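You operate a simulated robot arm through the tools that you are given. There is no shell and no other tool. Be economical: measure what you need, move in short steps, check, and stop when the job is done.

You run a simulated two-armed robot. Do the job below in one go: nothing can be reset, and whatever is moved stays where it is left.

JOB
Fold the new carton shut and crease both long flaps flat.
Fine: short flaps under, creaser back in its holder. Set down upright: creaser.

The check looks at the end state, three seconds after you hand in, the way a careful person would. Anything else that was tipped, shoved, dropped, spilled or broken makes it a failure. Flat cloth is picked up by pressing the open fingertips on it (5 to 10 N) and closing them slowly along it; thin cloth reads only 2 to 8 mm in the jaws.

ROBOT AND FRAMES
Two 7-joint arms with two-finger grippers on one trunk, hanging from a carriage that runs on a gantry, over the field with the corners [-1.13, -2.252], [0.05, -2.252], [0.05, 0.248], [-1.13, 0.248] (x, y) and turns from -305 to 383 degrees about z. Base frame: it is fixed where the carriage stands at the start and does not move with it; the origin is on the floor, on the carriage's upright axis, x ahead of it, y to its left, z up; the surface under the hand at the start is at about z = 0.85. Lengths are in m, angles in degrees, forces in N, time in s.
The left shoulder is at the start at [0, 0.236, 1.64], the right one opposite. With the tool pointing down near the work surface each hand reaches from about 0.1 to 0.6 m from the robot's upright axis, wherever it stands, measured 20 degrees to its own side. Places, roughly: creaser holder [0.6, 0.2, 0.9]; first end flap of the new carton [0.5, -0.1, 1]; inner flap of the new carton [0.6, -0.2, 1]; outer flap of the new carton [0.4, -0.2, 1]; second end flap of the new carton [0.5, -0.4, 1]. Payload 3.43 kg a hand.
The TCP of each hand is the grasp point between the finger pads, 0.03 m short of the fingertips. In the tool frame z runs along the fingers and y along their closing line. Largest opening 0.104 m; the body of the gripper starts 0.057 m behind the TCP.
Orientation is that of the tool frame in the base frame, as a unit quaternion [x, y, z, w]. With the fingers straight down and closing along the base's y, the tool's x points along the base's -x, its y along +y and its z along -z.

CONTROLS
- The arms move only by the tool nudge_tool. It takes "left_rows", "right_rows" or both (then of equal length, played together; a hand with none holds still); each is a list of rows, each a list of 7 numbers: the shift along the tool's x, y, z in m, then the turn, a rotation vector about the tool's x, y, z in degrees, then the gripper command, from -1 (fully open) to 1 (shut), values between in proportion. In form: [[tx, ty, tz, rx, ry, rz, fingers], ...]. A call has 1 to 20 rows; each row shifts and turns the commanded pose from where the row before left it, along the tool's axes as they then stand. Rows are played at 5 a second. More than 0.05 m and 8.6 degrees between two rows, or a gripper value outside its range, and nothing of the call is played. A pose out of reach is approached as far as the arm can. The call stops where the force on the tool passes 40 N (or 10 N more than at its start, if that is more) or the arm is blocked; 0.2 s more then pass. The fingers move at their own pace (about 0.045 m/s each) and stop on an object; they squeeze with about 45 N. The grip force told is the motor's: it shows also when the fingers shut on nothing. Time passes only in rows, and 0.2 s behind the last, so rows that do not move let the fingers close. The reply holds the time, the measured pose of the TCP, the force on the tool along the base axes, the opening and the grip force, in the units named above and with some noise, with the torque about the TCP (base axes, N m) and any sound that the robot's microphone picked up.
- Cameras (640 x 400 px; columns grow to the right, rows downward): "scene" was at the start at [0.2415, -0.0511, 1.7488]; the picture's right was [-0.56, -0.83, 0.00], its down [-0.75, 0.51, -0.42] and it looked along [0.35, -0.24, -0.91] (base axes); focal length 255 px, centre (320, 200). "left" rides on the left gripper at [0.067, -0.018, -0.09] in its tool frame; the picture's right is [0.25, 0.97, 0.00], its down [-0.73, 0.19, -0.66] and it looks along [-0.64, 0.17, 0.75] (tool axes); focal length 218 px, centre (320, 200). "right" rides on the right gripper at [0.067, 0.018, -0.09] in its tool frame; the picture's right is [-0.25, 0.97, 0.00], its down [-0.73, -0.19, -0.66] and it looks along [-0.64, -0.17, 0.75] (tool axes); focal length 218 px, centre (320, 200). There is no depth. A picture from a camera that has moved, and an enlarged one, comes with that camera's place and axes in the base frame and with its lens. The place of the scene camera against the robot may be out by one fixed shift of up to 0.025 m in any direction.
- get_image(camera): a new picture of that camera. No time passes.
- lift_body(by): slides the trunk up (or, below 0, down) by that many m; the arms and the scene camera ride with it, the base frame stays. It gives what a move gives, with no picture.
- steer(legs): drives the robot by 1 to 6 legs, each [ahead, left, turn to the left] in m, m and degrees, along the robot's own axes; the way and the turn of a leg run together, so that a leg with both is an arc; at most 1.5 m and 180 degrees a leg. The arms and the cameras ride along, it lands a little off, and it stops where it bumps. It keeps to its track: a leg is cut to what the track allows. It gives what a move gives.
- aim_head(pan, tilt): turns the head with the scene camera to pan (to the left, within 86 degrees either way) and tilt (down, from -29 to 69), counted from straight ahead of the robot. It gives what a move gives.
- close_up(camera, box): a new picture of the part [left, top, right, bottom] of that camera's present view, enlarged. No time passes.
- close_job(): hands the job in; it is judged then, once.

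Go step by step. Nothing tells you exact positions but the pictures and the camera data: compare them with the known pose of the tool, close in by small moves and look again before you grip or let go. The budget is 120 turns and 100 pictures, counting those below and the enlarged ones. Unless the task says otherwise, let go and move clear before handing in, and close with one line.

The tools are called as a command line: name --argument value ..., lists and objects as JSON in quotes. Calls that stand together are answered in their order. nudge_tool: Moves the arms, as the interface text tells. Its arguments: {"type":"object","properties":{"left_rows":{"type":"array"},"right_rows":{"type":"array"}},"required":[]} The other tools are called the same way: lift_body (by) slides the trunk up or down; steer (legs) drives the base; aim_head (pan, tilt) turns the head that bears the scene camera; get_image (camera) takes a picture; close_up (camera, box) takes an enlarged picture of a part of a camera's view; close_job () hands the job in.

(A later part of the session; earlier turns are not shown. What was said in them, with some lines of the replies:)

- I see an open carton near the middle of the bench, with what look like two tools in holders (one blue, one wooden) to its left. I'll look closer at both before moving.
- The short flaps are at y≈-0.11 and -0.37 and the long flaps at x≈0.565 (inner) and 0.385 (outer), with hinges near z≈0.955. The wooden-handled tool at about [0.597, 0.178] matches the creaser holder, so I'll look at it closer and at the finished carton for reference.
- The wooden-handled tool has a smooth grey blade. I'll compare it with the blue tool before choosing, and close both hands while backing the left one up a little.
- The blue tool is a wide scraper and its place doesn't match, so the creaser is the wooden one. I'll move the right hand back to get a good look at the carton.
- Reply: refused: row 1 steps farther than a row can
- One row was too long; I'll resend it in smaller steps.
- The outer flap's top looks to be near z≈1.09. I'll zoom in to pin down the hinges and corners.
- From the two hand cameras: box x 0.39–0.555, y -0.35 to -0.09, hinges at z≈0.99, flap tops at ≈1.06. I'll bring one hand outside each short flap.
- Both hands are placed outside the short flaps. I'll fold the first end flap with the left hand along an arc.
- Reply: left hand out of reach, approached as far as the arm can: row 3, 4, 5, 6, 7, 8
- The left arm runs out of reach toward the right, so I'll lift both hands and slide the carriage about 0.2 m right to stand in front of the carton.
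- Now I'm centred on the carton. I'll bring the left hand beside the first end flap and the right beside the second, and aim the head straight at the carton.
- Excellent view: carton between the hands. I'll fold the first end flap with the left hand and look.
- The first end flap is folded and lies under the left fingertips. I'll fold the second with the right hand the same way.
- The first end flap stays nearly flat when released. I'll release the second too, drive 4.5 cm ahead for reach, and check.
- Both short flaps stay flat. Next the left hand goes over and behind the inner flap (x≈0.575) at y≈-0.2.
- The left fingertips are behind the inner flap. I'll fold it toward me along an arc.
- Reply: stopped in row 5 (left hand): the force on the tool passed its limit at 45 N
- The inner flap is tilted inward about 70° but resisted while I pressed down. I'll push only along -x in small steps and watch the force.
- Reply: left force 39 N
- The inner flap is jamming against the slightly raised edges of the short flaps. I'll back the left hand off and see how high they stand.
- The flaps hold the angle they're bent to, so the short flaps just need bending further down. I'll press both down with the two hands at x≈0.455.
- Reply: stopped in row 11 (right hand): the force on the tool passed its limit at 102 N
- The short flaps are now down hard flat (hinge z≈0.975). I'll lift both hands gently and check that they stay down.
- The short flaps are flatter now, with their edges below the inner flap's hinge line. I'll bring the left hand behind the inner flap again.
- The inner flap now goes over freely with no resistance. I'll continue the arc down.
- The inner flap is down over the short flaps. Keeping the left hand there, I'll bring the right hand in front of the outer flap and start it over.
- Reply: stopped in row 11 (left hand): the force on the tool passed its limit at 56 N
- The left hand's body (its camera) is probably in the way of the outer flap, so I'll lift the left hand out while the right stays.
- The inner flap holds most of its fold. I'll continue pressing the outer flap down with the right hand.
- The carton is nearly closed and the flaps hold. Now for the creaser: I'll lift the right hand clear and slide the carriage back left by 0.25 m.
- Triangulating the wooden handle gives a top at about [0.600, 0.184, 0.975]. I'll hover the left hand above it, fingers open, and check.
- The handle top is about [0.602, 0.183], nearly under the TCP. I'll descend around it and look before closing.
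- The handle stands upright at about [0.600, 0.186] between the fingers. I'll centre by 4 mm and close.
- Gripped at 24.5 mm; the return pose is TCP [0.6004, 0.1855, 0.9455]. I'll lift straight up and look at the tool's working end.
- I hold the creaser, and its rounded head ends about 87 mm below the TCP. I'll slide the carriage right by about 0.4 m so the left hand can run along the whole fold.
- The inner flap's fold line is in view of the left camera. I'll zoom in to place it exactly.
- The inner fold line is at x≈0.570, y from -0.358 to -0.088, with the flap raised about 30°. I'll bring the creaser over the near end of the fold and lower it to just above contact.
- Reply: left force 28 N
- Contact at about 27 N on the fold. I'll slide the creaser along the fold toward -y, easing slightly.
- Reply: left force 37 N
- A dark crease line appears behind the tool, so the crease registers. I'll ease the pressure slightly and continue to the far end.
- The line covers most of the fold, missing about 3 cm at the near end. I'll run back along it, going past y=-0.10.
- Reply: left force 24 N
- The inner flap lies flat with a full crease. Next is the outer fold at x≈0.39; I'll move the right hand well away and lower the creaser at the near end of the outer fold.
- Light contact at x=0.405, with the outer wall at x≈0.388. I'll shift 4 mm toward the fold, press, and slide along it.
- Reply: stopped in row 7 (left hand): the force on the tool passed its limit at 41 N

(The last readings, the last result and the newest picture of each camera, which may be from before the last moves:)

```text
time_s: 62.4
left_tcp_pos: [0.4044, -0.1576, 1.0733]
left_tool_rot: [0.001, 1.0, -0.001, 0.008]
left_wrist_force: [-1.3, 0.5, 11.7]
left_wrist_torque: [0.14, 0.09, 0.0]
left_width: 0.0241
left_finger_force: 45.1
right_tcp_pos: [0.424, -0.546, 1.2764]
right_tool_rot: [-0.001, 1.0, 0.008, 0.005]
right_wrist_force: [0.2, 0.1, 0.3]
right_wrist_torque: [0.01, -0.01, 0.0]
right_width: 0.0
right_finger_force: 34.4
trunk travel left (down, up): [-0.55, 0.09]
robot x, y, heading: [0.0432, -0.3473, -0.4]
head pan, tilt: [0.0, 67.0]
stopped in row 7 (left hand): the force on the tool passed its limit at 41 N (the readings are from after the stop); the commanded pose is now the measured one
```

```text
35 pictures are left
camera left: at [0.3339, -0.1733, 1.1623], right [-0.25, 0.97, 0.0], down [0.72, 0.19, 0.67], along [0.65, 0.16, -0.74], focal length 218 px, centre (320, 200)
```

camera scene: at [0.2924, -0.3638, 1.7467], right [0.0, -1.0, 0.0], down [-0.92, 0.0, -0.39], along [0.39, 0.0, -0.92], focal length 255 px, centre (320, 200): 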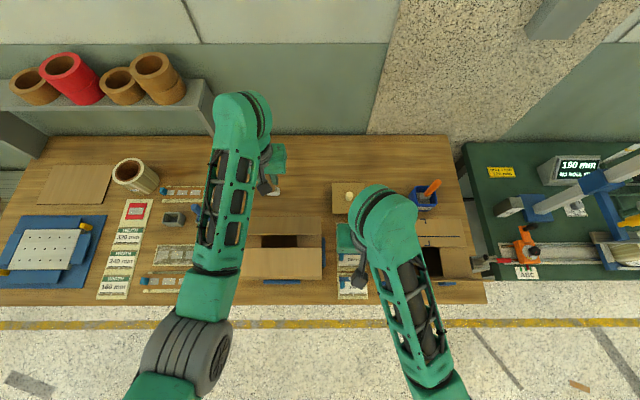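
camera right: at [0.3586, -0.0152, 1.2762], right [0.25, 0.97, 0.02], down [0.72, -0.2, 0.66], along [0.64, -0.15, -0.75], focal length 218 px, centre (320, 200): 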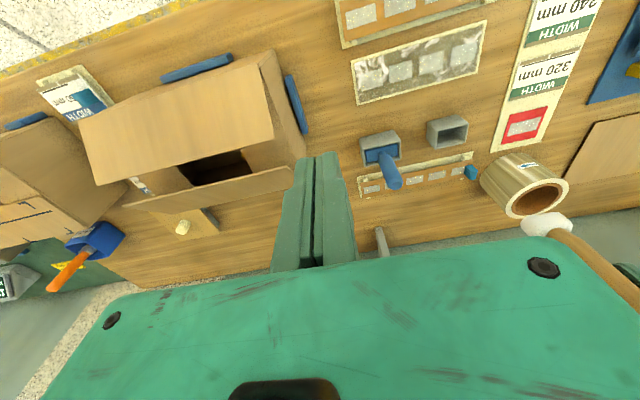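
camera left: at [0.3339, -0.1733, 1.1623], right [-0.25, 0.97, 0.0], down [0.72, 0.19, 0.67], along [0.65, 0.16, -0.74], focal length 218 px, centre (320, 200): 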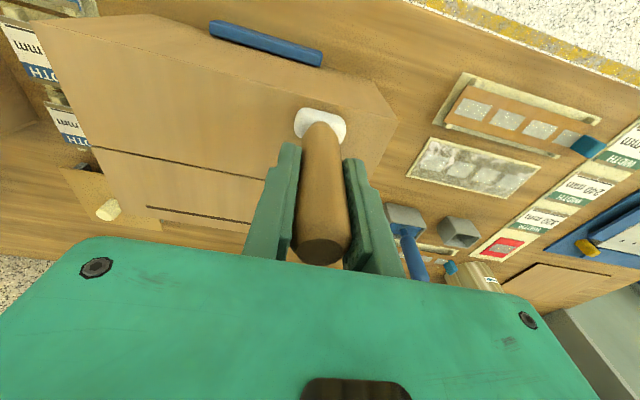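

Stopped at 41 N with the flap flat; pressure is now about 12 N. I'll continue the slide at this level.

nudge_tool --left_rows '[[0, -0.01, 0.001, 0, 0, 0, 1], [0, -0.012, 0, 0, 0, 0, 1], [0, -0.012, 0, 0, 0, 0, 1], [0, -0.012, 0, 0, 0, 0, 1], [0, -0.012, 0, 0, 0, 0, 1], [0, -0.012, 0, 0, 0, 0, 1]]'

get_image --camera "left"

```text
time_s: 63.8
left_tcp_pos: [0.4046, -0.2253, 1.0722]
left_tool_rot: [0.002, 1.0, 0.0, 0.007]
left_wrist_force: [-2.0, 9.9, 34.8]
left_wrist_torque: [1.01, 0.29, -0.01]
left_width: 0.0243
left_finger_force: 45.1
right_tcp_pos: [0.4264, -0.5422, 1.2774]
right_tool_rot: [-0.001, 1.0, 0.009, 0.007]
right_wrist_force: [0.2, 0.7, -0.1]
right_wrist_torque: [0.03, 0.0, 0.03]
right_width: 0.0001
right_finger_force: 34.4
trunk travel left (down, up): [-0.55, 0.09]
robot x, y, heading: [0.0395, -0.3449, -0.3]
head pan, tilt: [0.0, 67.0]
```

```text
34 pictures are left
camera left: at [0.3343, -0.2419, 1.1616], right [-0.25, 0.97, 0.0], down [0.72, 0.19, 0.67], along [0.65, 0.17, -0.74], focal length 218 px, centre (320, 200)
```

left: 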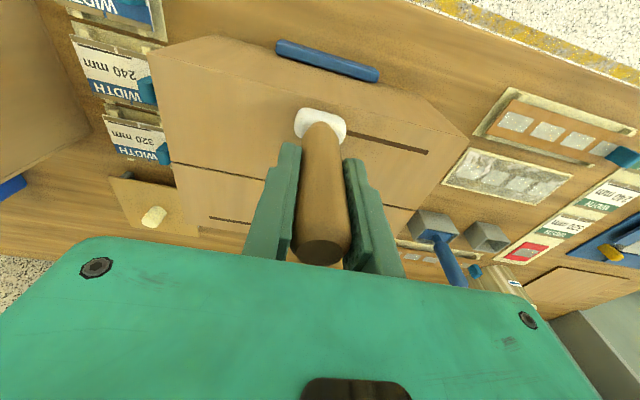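

The crease line now appears on the outer flap too. I'll ease off slightly and continue to the far end.

nudge_tool --left_rows '[[0, -0.01, -0.001, 0, 0, 0, 1], [0, -0.015, 0, 0, 0, 0, 1], [0, -0.015, 0, 0, 0, 0, 1], [0, -0.015, 0, 0, 0, 0, 1], [0, -0.015, 0, 0, 0, 0, 1], [0, -0.015, 0, 0, 0, 0, 1], [0, -0.015, 0, 0, 0, 0, 1], [0, -0.015, 0, 0, 0, 0, 1], [0, 0, 0, 0, 0, 0, 1]]'

nudge_tool --left_rows '[[0, 0.015, 0, 0, 0, 0, 1], [0, 0.015, 0, 0, 0, 0, 1], [0, 0.015, 0, 0, 0, 0, 1], [0, 0.015, 0, 0, 0, 0, 1], [0, 0.015, 0, 0, 0, 0, 1], [0, 0.015, 0, 0, 0, 0, 1], [0, 0.015, 0, 0, 0, 0, 1], [0, 0.015, 0, 0, 0, 0, 1], [0, 0.015, 0, 0, 0, 0, 1], [0, 0.015, 0, 0, 0, 0, 1], [0, 0.015, 0, 0, 0, 0, 1], [0, 0.015, 0, 0, 0, 0, 1], [0, 0.015, 0, 0, 0, 0, 1], [0, 0.015, 0, 0, 0, 0, 1], [0, 0.015, 0, 0, 0, 0, 1], [0, 0.015, 0, 0, 0, 0, 1], [0, 0.01, 0, 0, 0, 0, 1], [0, 0, 0, 0, 0, 0, 1]]'

get_image --camera "left"

```text
time_s: 65.8
left_tcp_pos: [0.4037, -0.3439, 1.0732]
left_tool_rot: [0.001, 1.0, 0.0, 0.004]
left_wrist_force: [1.1, 3.3, 14.3]
left_wrist_torque: [0.19, -0.09, 0.01]
left_width: 0.0242
left_finger_force: 45.1
right_tcp_pos: [0.4257, -0.5427, 1.2763]
right_tool_rot: [-0.001, 1.0, 0.01, 0.005]
right_wrist_force: [-0.4, 0.1, 0.2]
right_wrist_torque: [-0.02, 0.0, -0.01]
right_width: 0.0
right_finger_force: 34.9
trunk travel left (down, up): [-0.55, 0.09]
robot x, y, heading: [0.0447, -0.346, -0.1]
head pan, tilt: [0.0, 67.0]
```

```text
time_s: 69.6
left_tcp_pos: [0.4046, -0.0927, 1.0726]
left_tool_rot: [0.001, 1.0, -0.001, 0.006]
left_wrist_force: [-0.8, -7.6, 28.7]
left_wrist_torque: [-1.28, 0.06, -0.03]
left_width: 0.0244
left_finger_force: 45.4
right_tcp_pos: [0.4246, -0.545, 1.2764]
right_tool_rot: [-0.001, 1.0, 0.008, 0.006]
right_wrist_force: [0.3, 0.1, 0.3]
right_wrist_torque: [0.01, -0.01, 0.02]
right_width: 0.0
right_finger_force: 34.9
trunk travel left (down, up): [-0.55, 0.09]
robot x, y, heading: [0.0431, -0.3483, -0.0]
head pan, tilt: [0.0, 67.0]
```

```text
33 pictures are left
camera left: at [0.3351, -0.1093, 1.1613], right [-0.25, 0.97, 0.0], down [0.72, 0.19, 0.67], along [0.64, 0.16, -0.75], focal length 218 px, centre (320, 200)
```

left: 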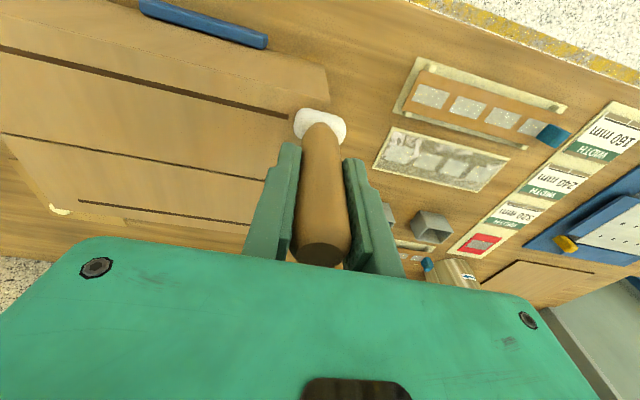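

Both fold lines are creased. I'll lift the creaser clear and inspect the carton.

nudge_tool --left_rows '[[0, 0, -0.03, 0, 0, 0, 1], [0, 0, -0.04, 0, 0, 0, 1], [0, 0, -0.05, 0, 0, 0, 1], [0, 0.04, 0, 0, 0, 0, 1], [0, 0.04, 0, 0, 0, 0, 1], [0, 0.04, 0, 0, 0, 0, 1]]'

close_up --camera "scene" --box '[180, 160, 380, 300]'

get_image --camera "left"

```text
time_s: 71.0
left_tcp_pos: [0.3998, 0.027, 1.191]
left_tool_rot: [0.001, 1.0, -0.001, 0.004]
left_wrist_force: [-0.2, 0.1, -0.5]
left_wrist_torque: [0.01, 0.0, 0.01]
left_width: 0.0243
left_finger_force: 45.1
right_tcp_pos: [0.4249, -0.5444, 1.2759]
right_tool_rot: [-0.001, 1.0, 0.009, 0.005]
right_wrist_force: [0.2, 1.3, 0.0]
right_wrist_torque: [0.02, 0.0, 0.02]
right_width: 0.0
right_finger_force: 34.6
trunk travel left (down, up): [-0.55, 0.09]
robot x, y, heading: [0.0421, -0.3439, -0.2]
head pan, tilt: [0.0, 67.0]
```

```text
2.86 times, centred on (280, 230) of scene
camera zoom: at [0.2925, -0.3636, 1.7468], right [0.0, -1.0, 0.0], down [-0.92, 0.0, -0.39], along [0.39, 0.0, -0.92], focal length 728 px, centre (434, 114)
```

zoom: 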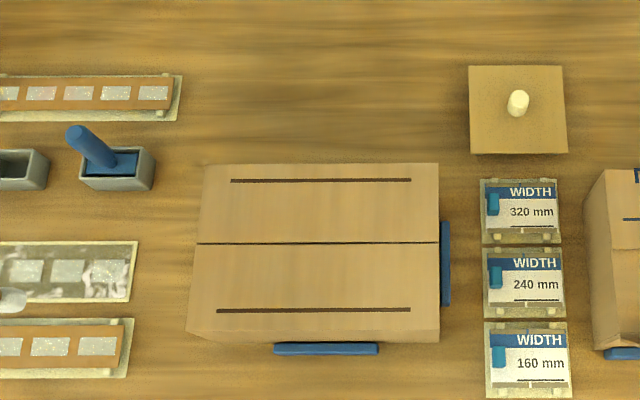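

```text
31 pictures are left
camera left: at [0.3306, 0.0106, 1.2802], right [-0.25, 0.97, 0.0], down [0.72, 0.19, 0.66], along [0.64, 0.16, -0.75], focal length 218 px, centre (320, 200)
```

left: 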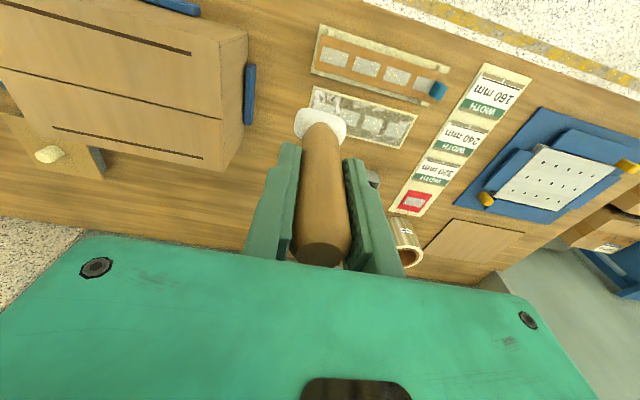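

The carton is shut, both long flaps flat and creased. I'll return the creaser: carriage back left 0.4 m.

steer --legs '[[0, 0.4, 0]]'

```text
time_s: 73.5
left_tcp_pos: [0.3984, 0.4222, 1.1907]
left_tool_rot: [-0.001, 1.0, 0.0, 0.005]
left_wrist_force: [0.9, -0.1, -1.0]
left_wrist_torque: [0.01, 0.0, -0.02]
left_width: 0.0241
left_finger_force: 44.5
right_tcp_pos: [0.4265, -0.1497, 1.277]
right_tool_rot: [-0.003, 1.0, 0.007, 0.005]
right_wrist_force: [-0.7, 0.1, -0.2]
right_wrist_torque: [0.0, 0.01, 0.0]
right_width: 0.0
right_finger_force: 34.5
trunk travel left (down, up): [-0.55, 0.09]
robot x, y, heading: [0.0419, 0.0495, -0.4]
head pan, tilt: [0.0, 67.0]
```

Now I'll carry the creaser over the empty holder at [0.600, 0.1855] and check alignment.

nudge_tool --left_rows '[[-0.034, -0.034, 0, 0, 0.6, 0, 1], [-0.034, -0.034, 0, 0, 0, 0, 1], [-0.034, -0.034, 0, 0, 0, 0, 1], [-0.034, -0.034, 0, 0, 0, 0, 1], [-0.034, -0.034, 0, 0, 0, 0, 1], [-0.032, -0.034, 0, 0, 0, 0, 1], [0, -0.033, 0, 0, 0, 0, 1], [0, 0, 0.04, 0, 0, 0, 1], [0, 0, 0.04, 0, 0, 0, 1], [0, 0, 0.03, 0, 0, 0, 1], [0, 0, 0, 0, 0, 0, 1]]'

get_image --camera "left"

```text
time_s: 75.9
left_tcp_pos: [0.6026, 0.1848, 1.0824]
left_tool_rot: [-0.001, 1.0, 0.0, -0.001]
left_wrist_force: [0.4, -0.7, -0.8]
left_wrist_torque: [0.03, 0.01, -0.04]
left_width: 0.0246
left_finger_force: 45.1
right_tcp_pos: [0.4258, -0.1485, 1.2769]
right_tool_rot: [-0.003, 1.0, 0.008, 0.005]
right_wrist_force: [0.4, 0.2, -0.1]
right_wrist_torque: [-0.01, 0.03, -0.01]
right_width: 0.0001
right_finger_force: 34.7
trunk travel left (down, up): [-0.55, 0.09]
robot x, y, heading: [0.0463, 0.0491, 0.0]
head pan, tilt: [0.0, 67.0]
```

```text
30 pictures are left
camera left: at [0.5347, 0.168, 1.1721], right [-0.26, 0.97, 0.0], down [0.73, 0.19, 0.66], along [0.63, 0.17, -0.76], focal length 218 px, centre (320, 200)
```

left: 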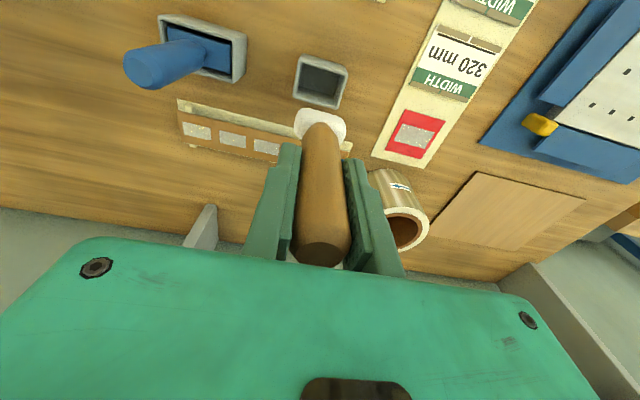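

Aligned over the holder. I'll correct 2 mm in x, lower partway and look.

nudge_tool --left_rows '[[0.002, 0.0005, 0.03, 0, 0, 0, 1], [0, 0, 0.03, 0, 0, 0, 1], [0, 0, 0.02, 0, 0, 0, 1], [0, 0, 0, 0, 0, 0, 1]]'

get_image --camera "left"

```text
time_s: 76.9
left_tcp_pos: [0.5995, 0.1867, 1.0015]
left_tool_rot: [-0.002, 1.0, -0.001, 0.0]
left_wrist_force: [0.3, -0.1, -1.2]
left_wrist_torque: [-0.01, 0.02, -0.03]
left_width: 0.0244
left_finger_force: 44.8
right_tcp_pos: [0.4261, -0.1489, 1.2758]
right_tool_rot: [-0.003, 1.0, 0.008, 0.005]
right_wrist_force: [-0.5, -0.4, -0.7]
right_wrist_torque: [-0.01, -0.01, 0.02]
right_width: 0.0001
right_finger_force: 34.4
trunk travel left (down, up): [-0.55, 0.09]
robot x, y, heading: [0.0426, 0.0457, 0.2]
head pan, tilt: [0.0, 67.0]
```

```text
29 pictures are left
camera left: at [0.531, 0.1701, 1.0913], right [-0.26, 0.97, 0.0], down [0.73, 0.19, 0.66], along [0.63, 0.17, -0.76], focal length 218 px, centre (320, 200)
```

left: 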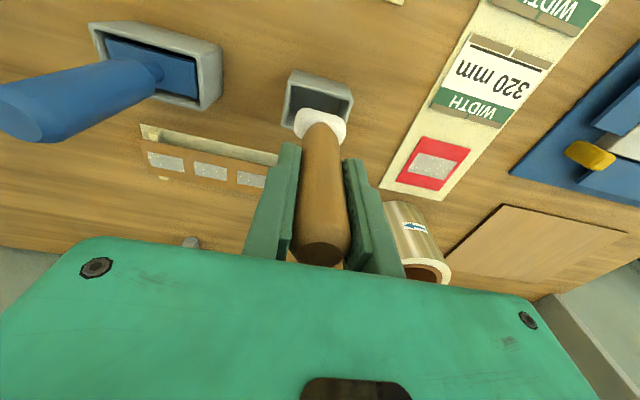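

The head is just above the opening and lined up. I'll lower slowly, stopping around the original height.

nudge_tool --left_rows '[[0, -0.0007, 0.012, 0, 0, 0, 1], [0, 0, 0.012, 0, 0, 0, 1], [0, 0, 0.012, 0, 0, 0, 1], [0, 0, 0.01, 0, 0, 0, 1], [0, 0, 0.006, 0, 0, 0, 1], [0, 0, 0.003, 0, 0, 0, 1], [0, 0, 0, 0, 0, 0, 1]]'

get_image --camera "left"

```text
time_s: 78.5
left_tcp_pos: [0.6001, 0.1857, 0.9467]
left_tool_rot: [-0.002, 1.0, 0.0, -0.001]
left_wrist_force: [0.4, 0.6, -0.7]
left_wrist_torque: [-0.03, 0.03, 0.01]
left_width: 0.024
left_finger_force: 44.8
right_tcp_pos: [0.4262, -0.1486, 1.2763]
right_tool_rot: [-0.003, 1.0, 0.008, 0.007]
right_wrist_force: [0.1, 0.1, -0.3]
right_wrist_torque: [0.0, 0.01, 0.0]
right_width: 0.0001
right_finger_force: 34.6
trunk travel left (down, up): [-0.55, 0.09]
robot x, y, heading: [0.0451, 0.0496, -0.1]
head pan, tilt: [0.0, 67.0]
```

```text
28 pictures are left
camera left: at [0.5313, 0.1693, 1.036], right [-0.26, 0.97, 0.0], down [0.73, 0.19, 0.66], along [0.63, 0.17, -0.76], focal length 218 px, centre (320, 200)
```

left: 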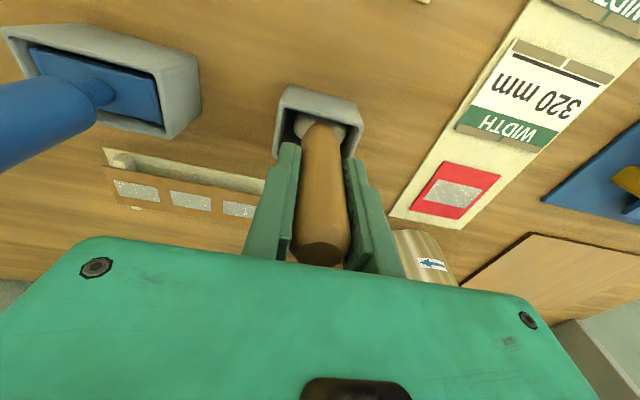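

It sits as at pickup. I'll feel down for the holder floor in 1 mm steps.

nudge_tool --left_rows '[[0, 0, 0.001, 0, 0, 0, 1], [0, 0, 0.001, 0, 0, 0, 1], [0, 0, 0, 0, 0, 0, 1]]'

```text
time_s: 79.3
left_tcp_pos: [0.6005, 0.185, 0.9437]
left_tool_rot: [-0.001, 1.0, 0.0, -0.001]
left_wrist_force: [-0.3, 0.7, -0.7]
left_wrist_torque: [-0.03, 0.0, 0.01]
left_width: 0.0242
left_finger_force: 45.1
right_tcp_pos: [0.425, -0.1492, 1.2763]
right_tool_rot: [-0.003, 1.0, 0.008, 0.004]
right_wrist_force: [-0.7, 0.9, 0.0]
right_wrist_torque: [-0.01, 0.0, 0.01]
right_width: 0.0
right_finger_force: 34.5
trunk travel left (down, up): [-0.55, 0.09]
robot x, y, heading: [0.0455, 0.0473, 0.2]
head pan, tilt: [0.0, 67.0]
```

nudge_tool --left_rows '[[0, 0, 0.001, 0, 0, 0, 1], [0, 0, 0.001, 0, 0, 0, 1], [0, 0, 0.001, 0, 0, 0, 1], [0, 0, 0, 0, 0, 0, 1]]'

```text
time_s: 80.3
left_tcp_pos: [0.6002, 0.1847, 0.9421]
left_tool_rot: [-0.002, 1.0, -0.001, 0.001]
left_wrist_force: [-1.3, -1.1, 6.3]
left_wrist_torque: [-0.1, 0.01, 0.0]
left_width: 0.0243
left_finger_force: 45.1
right_tcp_pos: [0.4262, -0.1486, 1.2769]
right_tool_rot: [-0.002, 1.0, 0.008, 0.005]
right_wrist_force: [0.2, 0.4, 0.4]
right_wrist_torque: [-0.02, -0.01, -0.02]
right_width: 0.0
right_finger_force: 34.7
trunk travel left (down, up): [-0.55, 0.09]
robot x, y, heading: [0.0455, 0.0503, 0.1]
head pan, tilt: [0.0, 67.0]
```

The creaser now rests on the holder floor (6 N). I'll open the fingers slowly and look before rising.

nudge_tool --left_rows '[[0, 0, -0.001, 0, 0, 0, 0.45], [0, 0, 0, 0, 0, 0, 0.3], [0, 0, 0, 0, 0, 0, 0], [0, 0, 0, 0, 0, 0, -0.5], [0, 0, 0, 0, 0, 0, -1], [0, 0, 0, 0, 0, 0, -1], [0, 0, 0, 0, 0, 0, -1]]'

get_image --camera "left"

```text
time_s: 81.9
left_tcp_pos: [0.5997, 0.1846, 0.9431]
left_tool_rot: [-0.002, 1.0, 0.0, 0.0]
left_wrist_force: [-0.2, 0.4, 0.2]
left_wrist_torque: [-0.01, 0.0, 0.02]
left_width: 0.1041
left_finger_force: 0.0
right_tcp_pos: [0.4254, -0.1491, 1.2761]
right_tool_rot: [-0.002, 1.0, 0.008, 0.005]
right_wrist_force: [-0.6, 0.1, 0.0]
right_wrist_torque: [-0.02, 0.01, -0.01]
right_width: 0.0001
right_finger_force: 35.1
trunk travel left (down, up): [-0.55, 0.09]
robot x, y, heading: [0.044, 0.0505, -0.0]
head pan, tilt: [0.0, 67.0]
```

```text
27 pictures are left
camera left: at [0.5319, 0.1681, 1.0329], right [-0.26, 0.97, 0.0], down [0.73, 0.19, 0.66], along [0.63, 0.17, -0.76], focal length 218 px, centre (320, 200)
```

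left: 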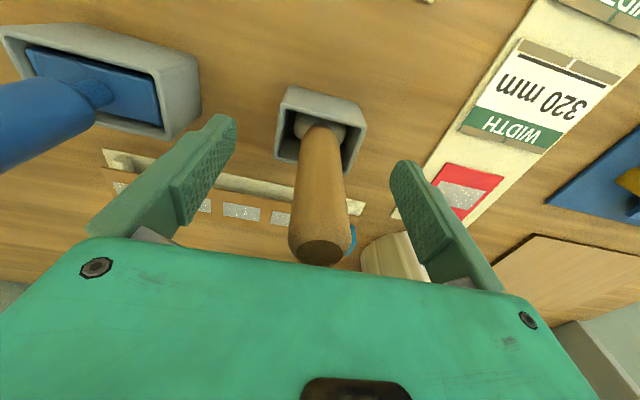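

The creaser stands upright in its holder with the fingers clear. I'll rise straight up, move clear, and do a last check of everything.

nudge_tool --left_rows '[[0, 0, -0.04, 0, 0, 0, -1], [0, 0, -0.045, 0, 0, 0, -1], [0, 0, -0.045, 0, 0, 0, -1], [0, 0, -0.045, 0, 0, 0, -1], [0, 0, -0.045, 0, 0, 0, -1], [0.04, 0.03, -0.02, 0, 0, 0, -1], [0.04, 0.03, 0, 0, 0, 0, -1]]'

get_image --camera "scene"

get_image --camera "left"

get_image --camera "right"

```text
refused: row 6 steps farther than a row can; nothing moved
```

```text
26 pictures are left
camera scene: at [0.2932, 0.0313, 1.7468], right [0.0, -1.0, 0.0], down [-0.92, 0.0, -0.39], along [0.39, 0.0, -0.92], focal length 255 px, centre (320, 200)
```

scene: 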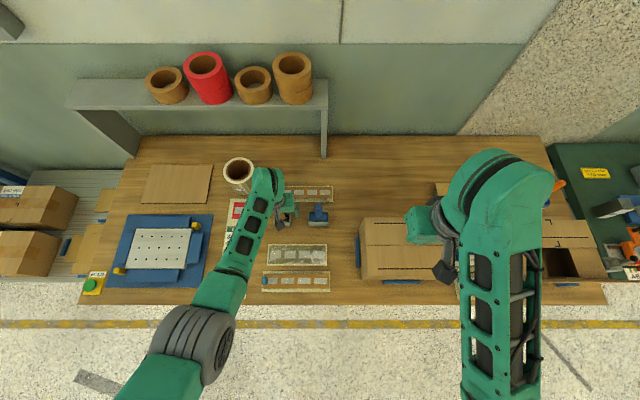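

```text
25 pictures are left
camera left: at [0.5319, 0.1681, 1.0329], right [-0.26, 0.97, 0.0], down [0.73, 0.19, 0.66], along [0.63, 0.17, -0.76], focal length 218 px, centre (320, 200)
```

left: 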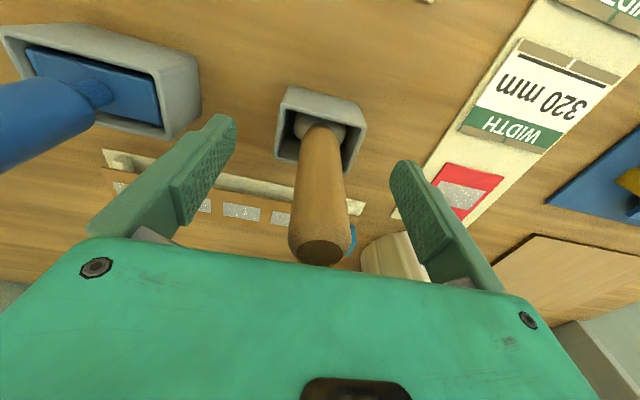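

```text
24 pictures are left
camera right: at [0.3579, -0.1325, 1.3653], right [0.25, 0.97, 0.02], down [0.72, -0.2, 0.66], along [0.64, -0.15, -0.75], focal length 218 px, centre (320, 200)
```

right: 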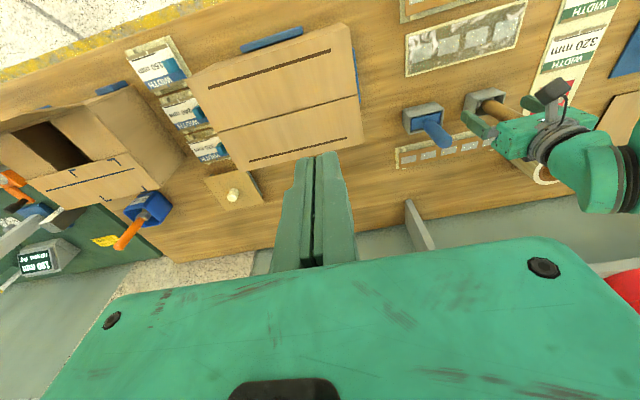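

One row was too long; the carton is flat and shut. I'll rise straight up with shorter rows and take the last look.

nudge_tool --left_rows '[[0, 0, -0.03, 0, 0, 0, -1], [0, 0, -0.04, 0, 0, 0, -1], [0, 0, -0.045, 0, 0, 0, -1], [0, 0, -0.045, 0, 0, 0, -1], [0, 0, -0.045, 0, 0, 0, -1], [0.03, 0.03, 0, 0, 0, 0, -1], [0.03, 0.03, 0, 0, 0, 0, -1]]'

close_up --camera "scene" --box '[220, 160, 440, 300]'

get_image --camera "left"

```text
time_s: 83.5
left_tcp_pos: [0.5381, 0.2432, 1.1474]
left_tool_rot: [-0.002, 1.0, -0.001, -0.001]
left_wrist_force: [0.6, -0.6, 0.3]
left_wrist_torque: [0.0, 0.02, 0.01]
left_width: 0.1041
left_finger_force: 0.0
right_tcp_pos: [0.4258, -0.1489, 1.2775]
right_tool_rot: [-0.002, 1.0, 0.009, 0.006]
right_wrist_force: [-0.2, -0.4, 0.1]
right_wrist_torque: [0.0, 0.02, -0.03]
right_width: 0.0
right_finger_force: 34.7
trunk travel left (down, up): [-0.55, 0.09]
robot x, y, heading: [0.0445, 0.0494, -0.1]
head pan, tilt: [0.0, 67.0]
```

```text
2.86 times, centred on (330, 230) of scene
camera zoom: at [0.293, 0.0313, 1.7467], right [0.0, -1.0, 0.0], down [-0.92, 0.0, -0.39], along [0.39, 0.0, -0.92], focal length 728 px, centre (291, 114)
```

zoom: 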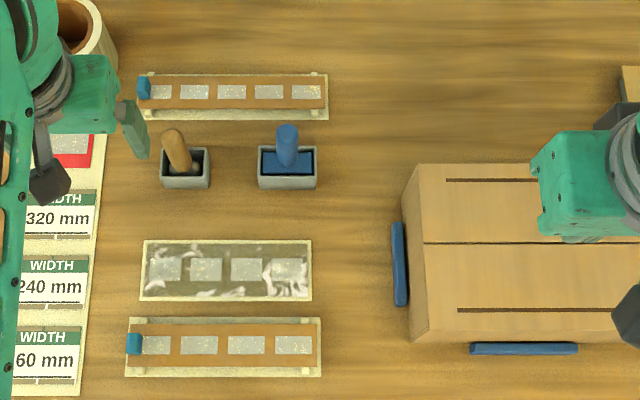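

```text
22 pictures are left
camera left: at [0.4697, 0.2279, 1.2379], right [-0.26, 0.97, 0.0], down [0.73, 0.19, 0.66], along [0.63, 0.17, -0.76], focal length 218 px, centre (320, 200)
```

left: 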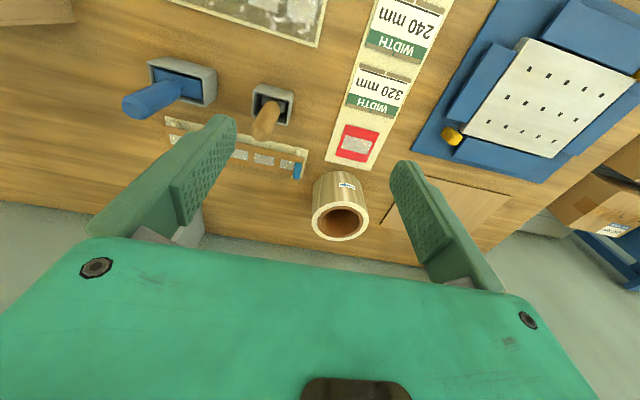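

The creaser's handle may lean slightly, so I'll zoom in to confirm it stands upright.

close_up --camera "left" --box '[220, 65, 320, 150]'

close_up --camera "scene" --box '[260, 190, 340, 240]'

```text
4.71 times, centred on (270, 108) of left
camera zoom: at [0.4697, 0.2279, 1.2379], right [-0.26, 0.97, 0.0], down [0.73, 0.19, 0.66], along [0.63, 0.17, -0.76], focal length 1027 px, centre (555, 635)
```

zoom: 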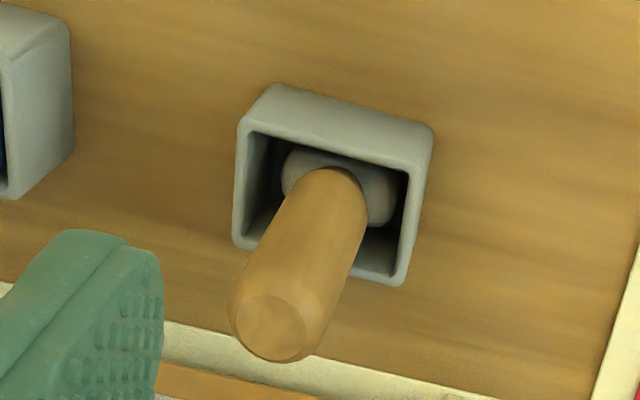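

```text
8.00 times, centred on (300, 215) of scene
camera zoom: at [0.293, 0.0313, 1.7467], right [0.0, -1.0, 0.0], down [-0.92, 0.0, -0.39], along [0.39, 0.0, -0.92], focal length 2038 px, centre (480, 80)
```

zoom: 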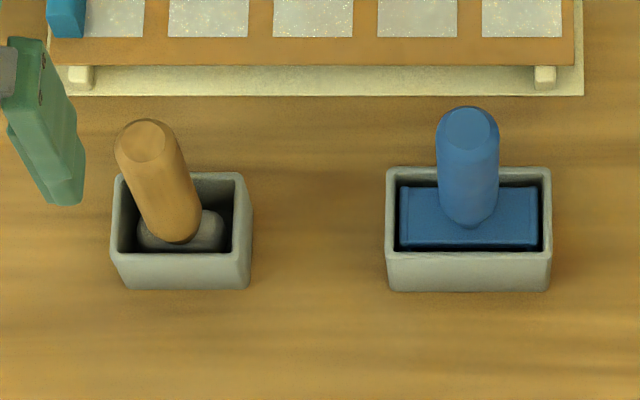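

The creaser stands upright in its holder (handle top and base agree within a few mm). The carton is shut with both long flaps creased flat, and both hands are clear. Handing in.

close_job

```text
The job is handed in.
```

I folded the new carton shut with the short flaps under, creased both long flaps flat, and put the creaser back upright in its holder. In the last pictures nothing else looked tipped or moved, and both hands were clear.
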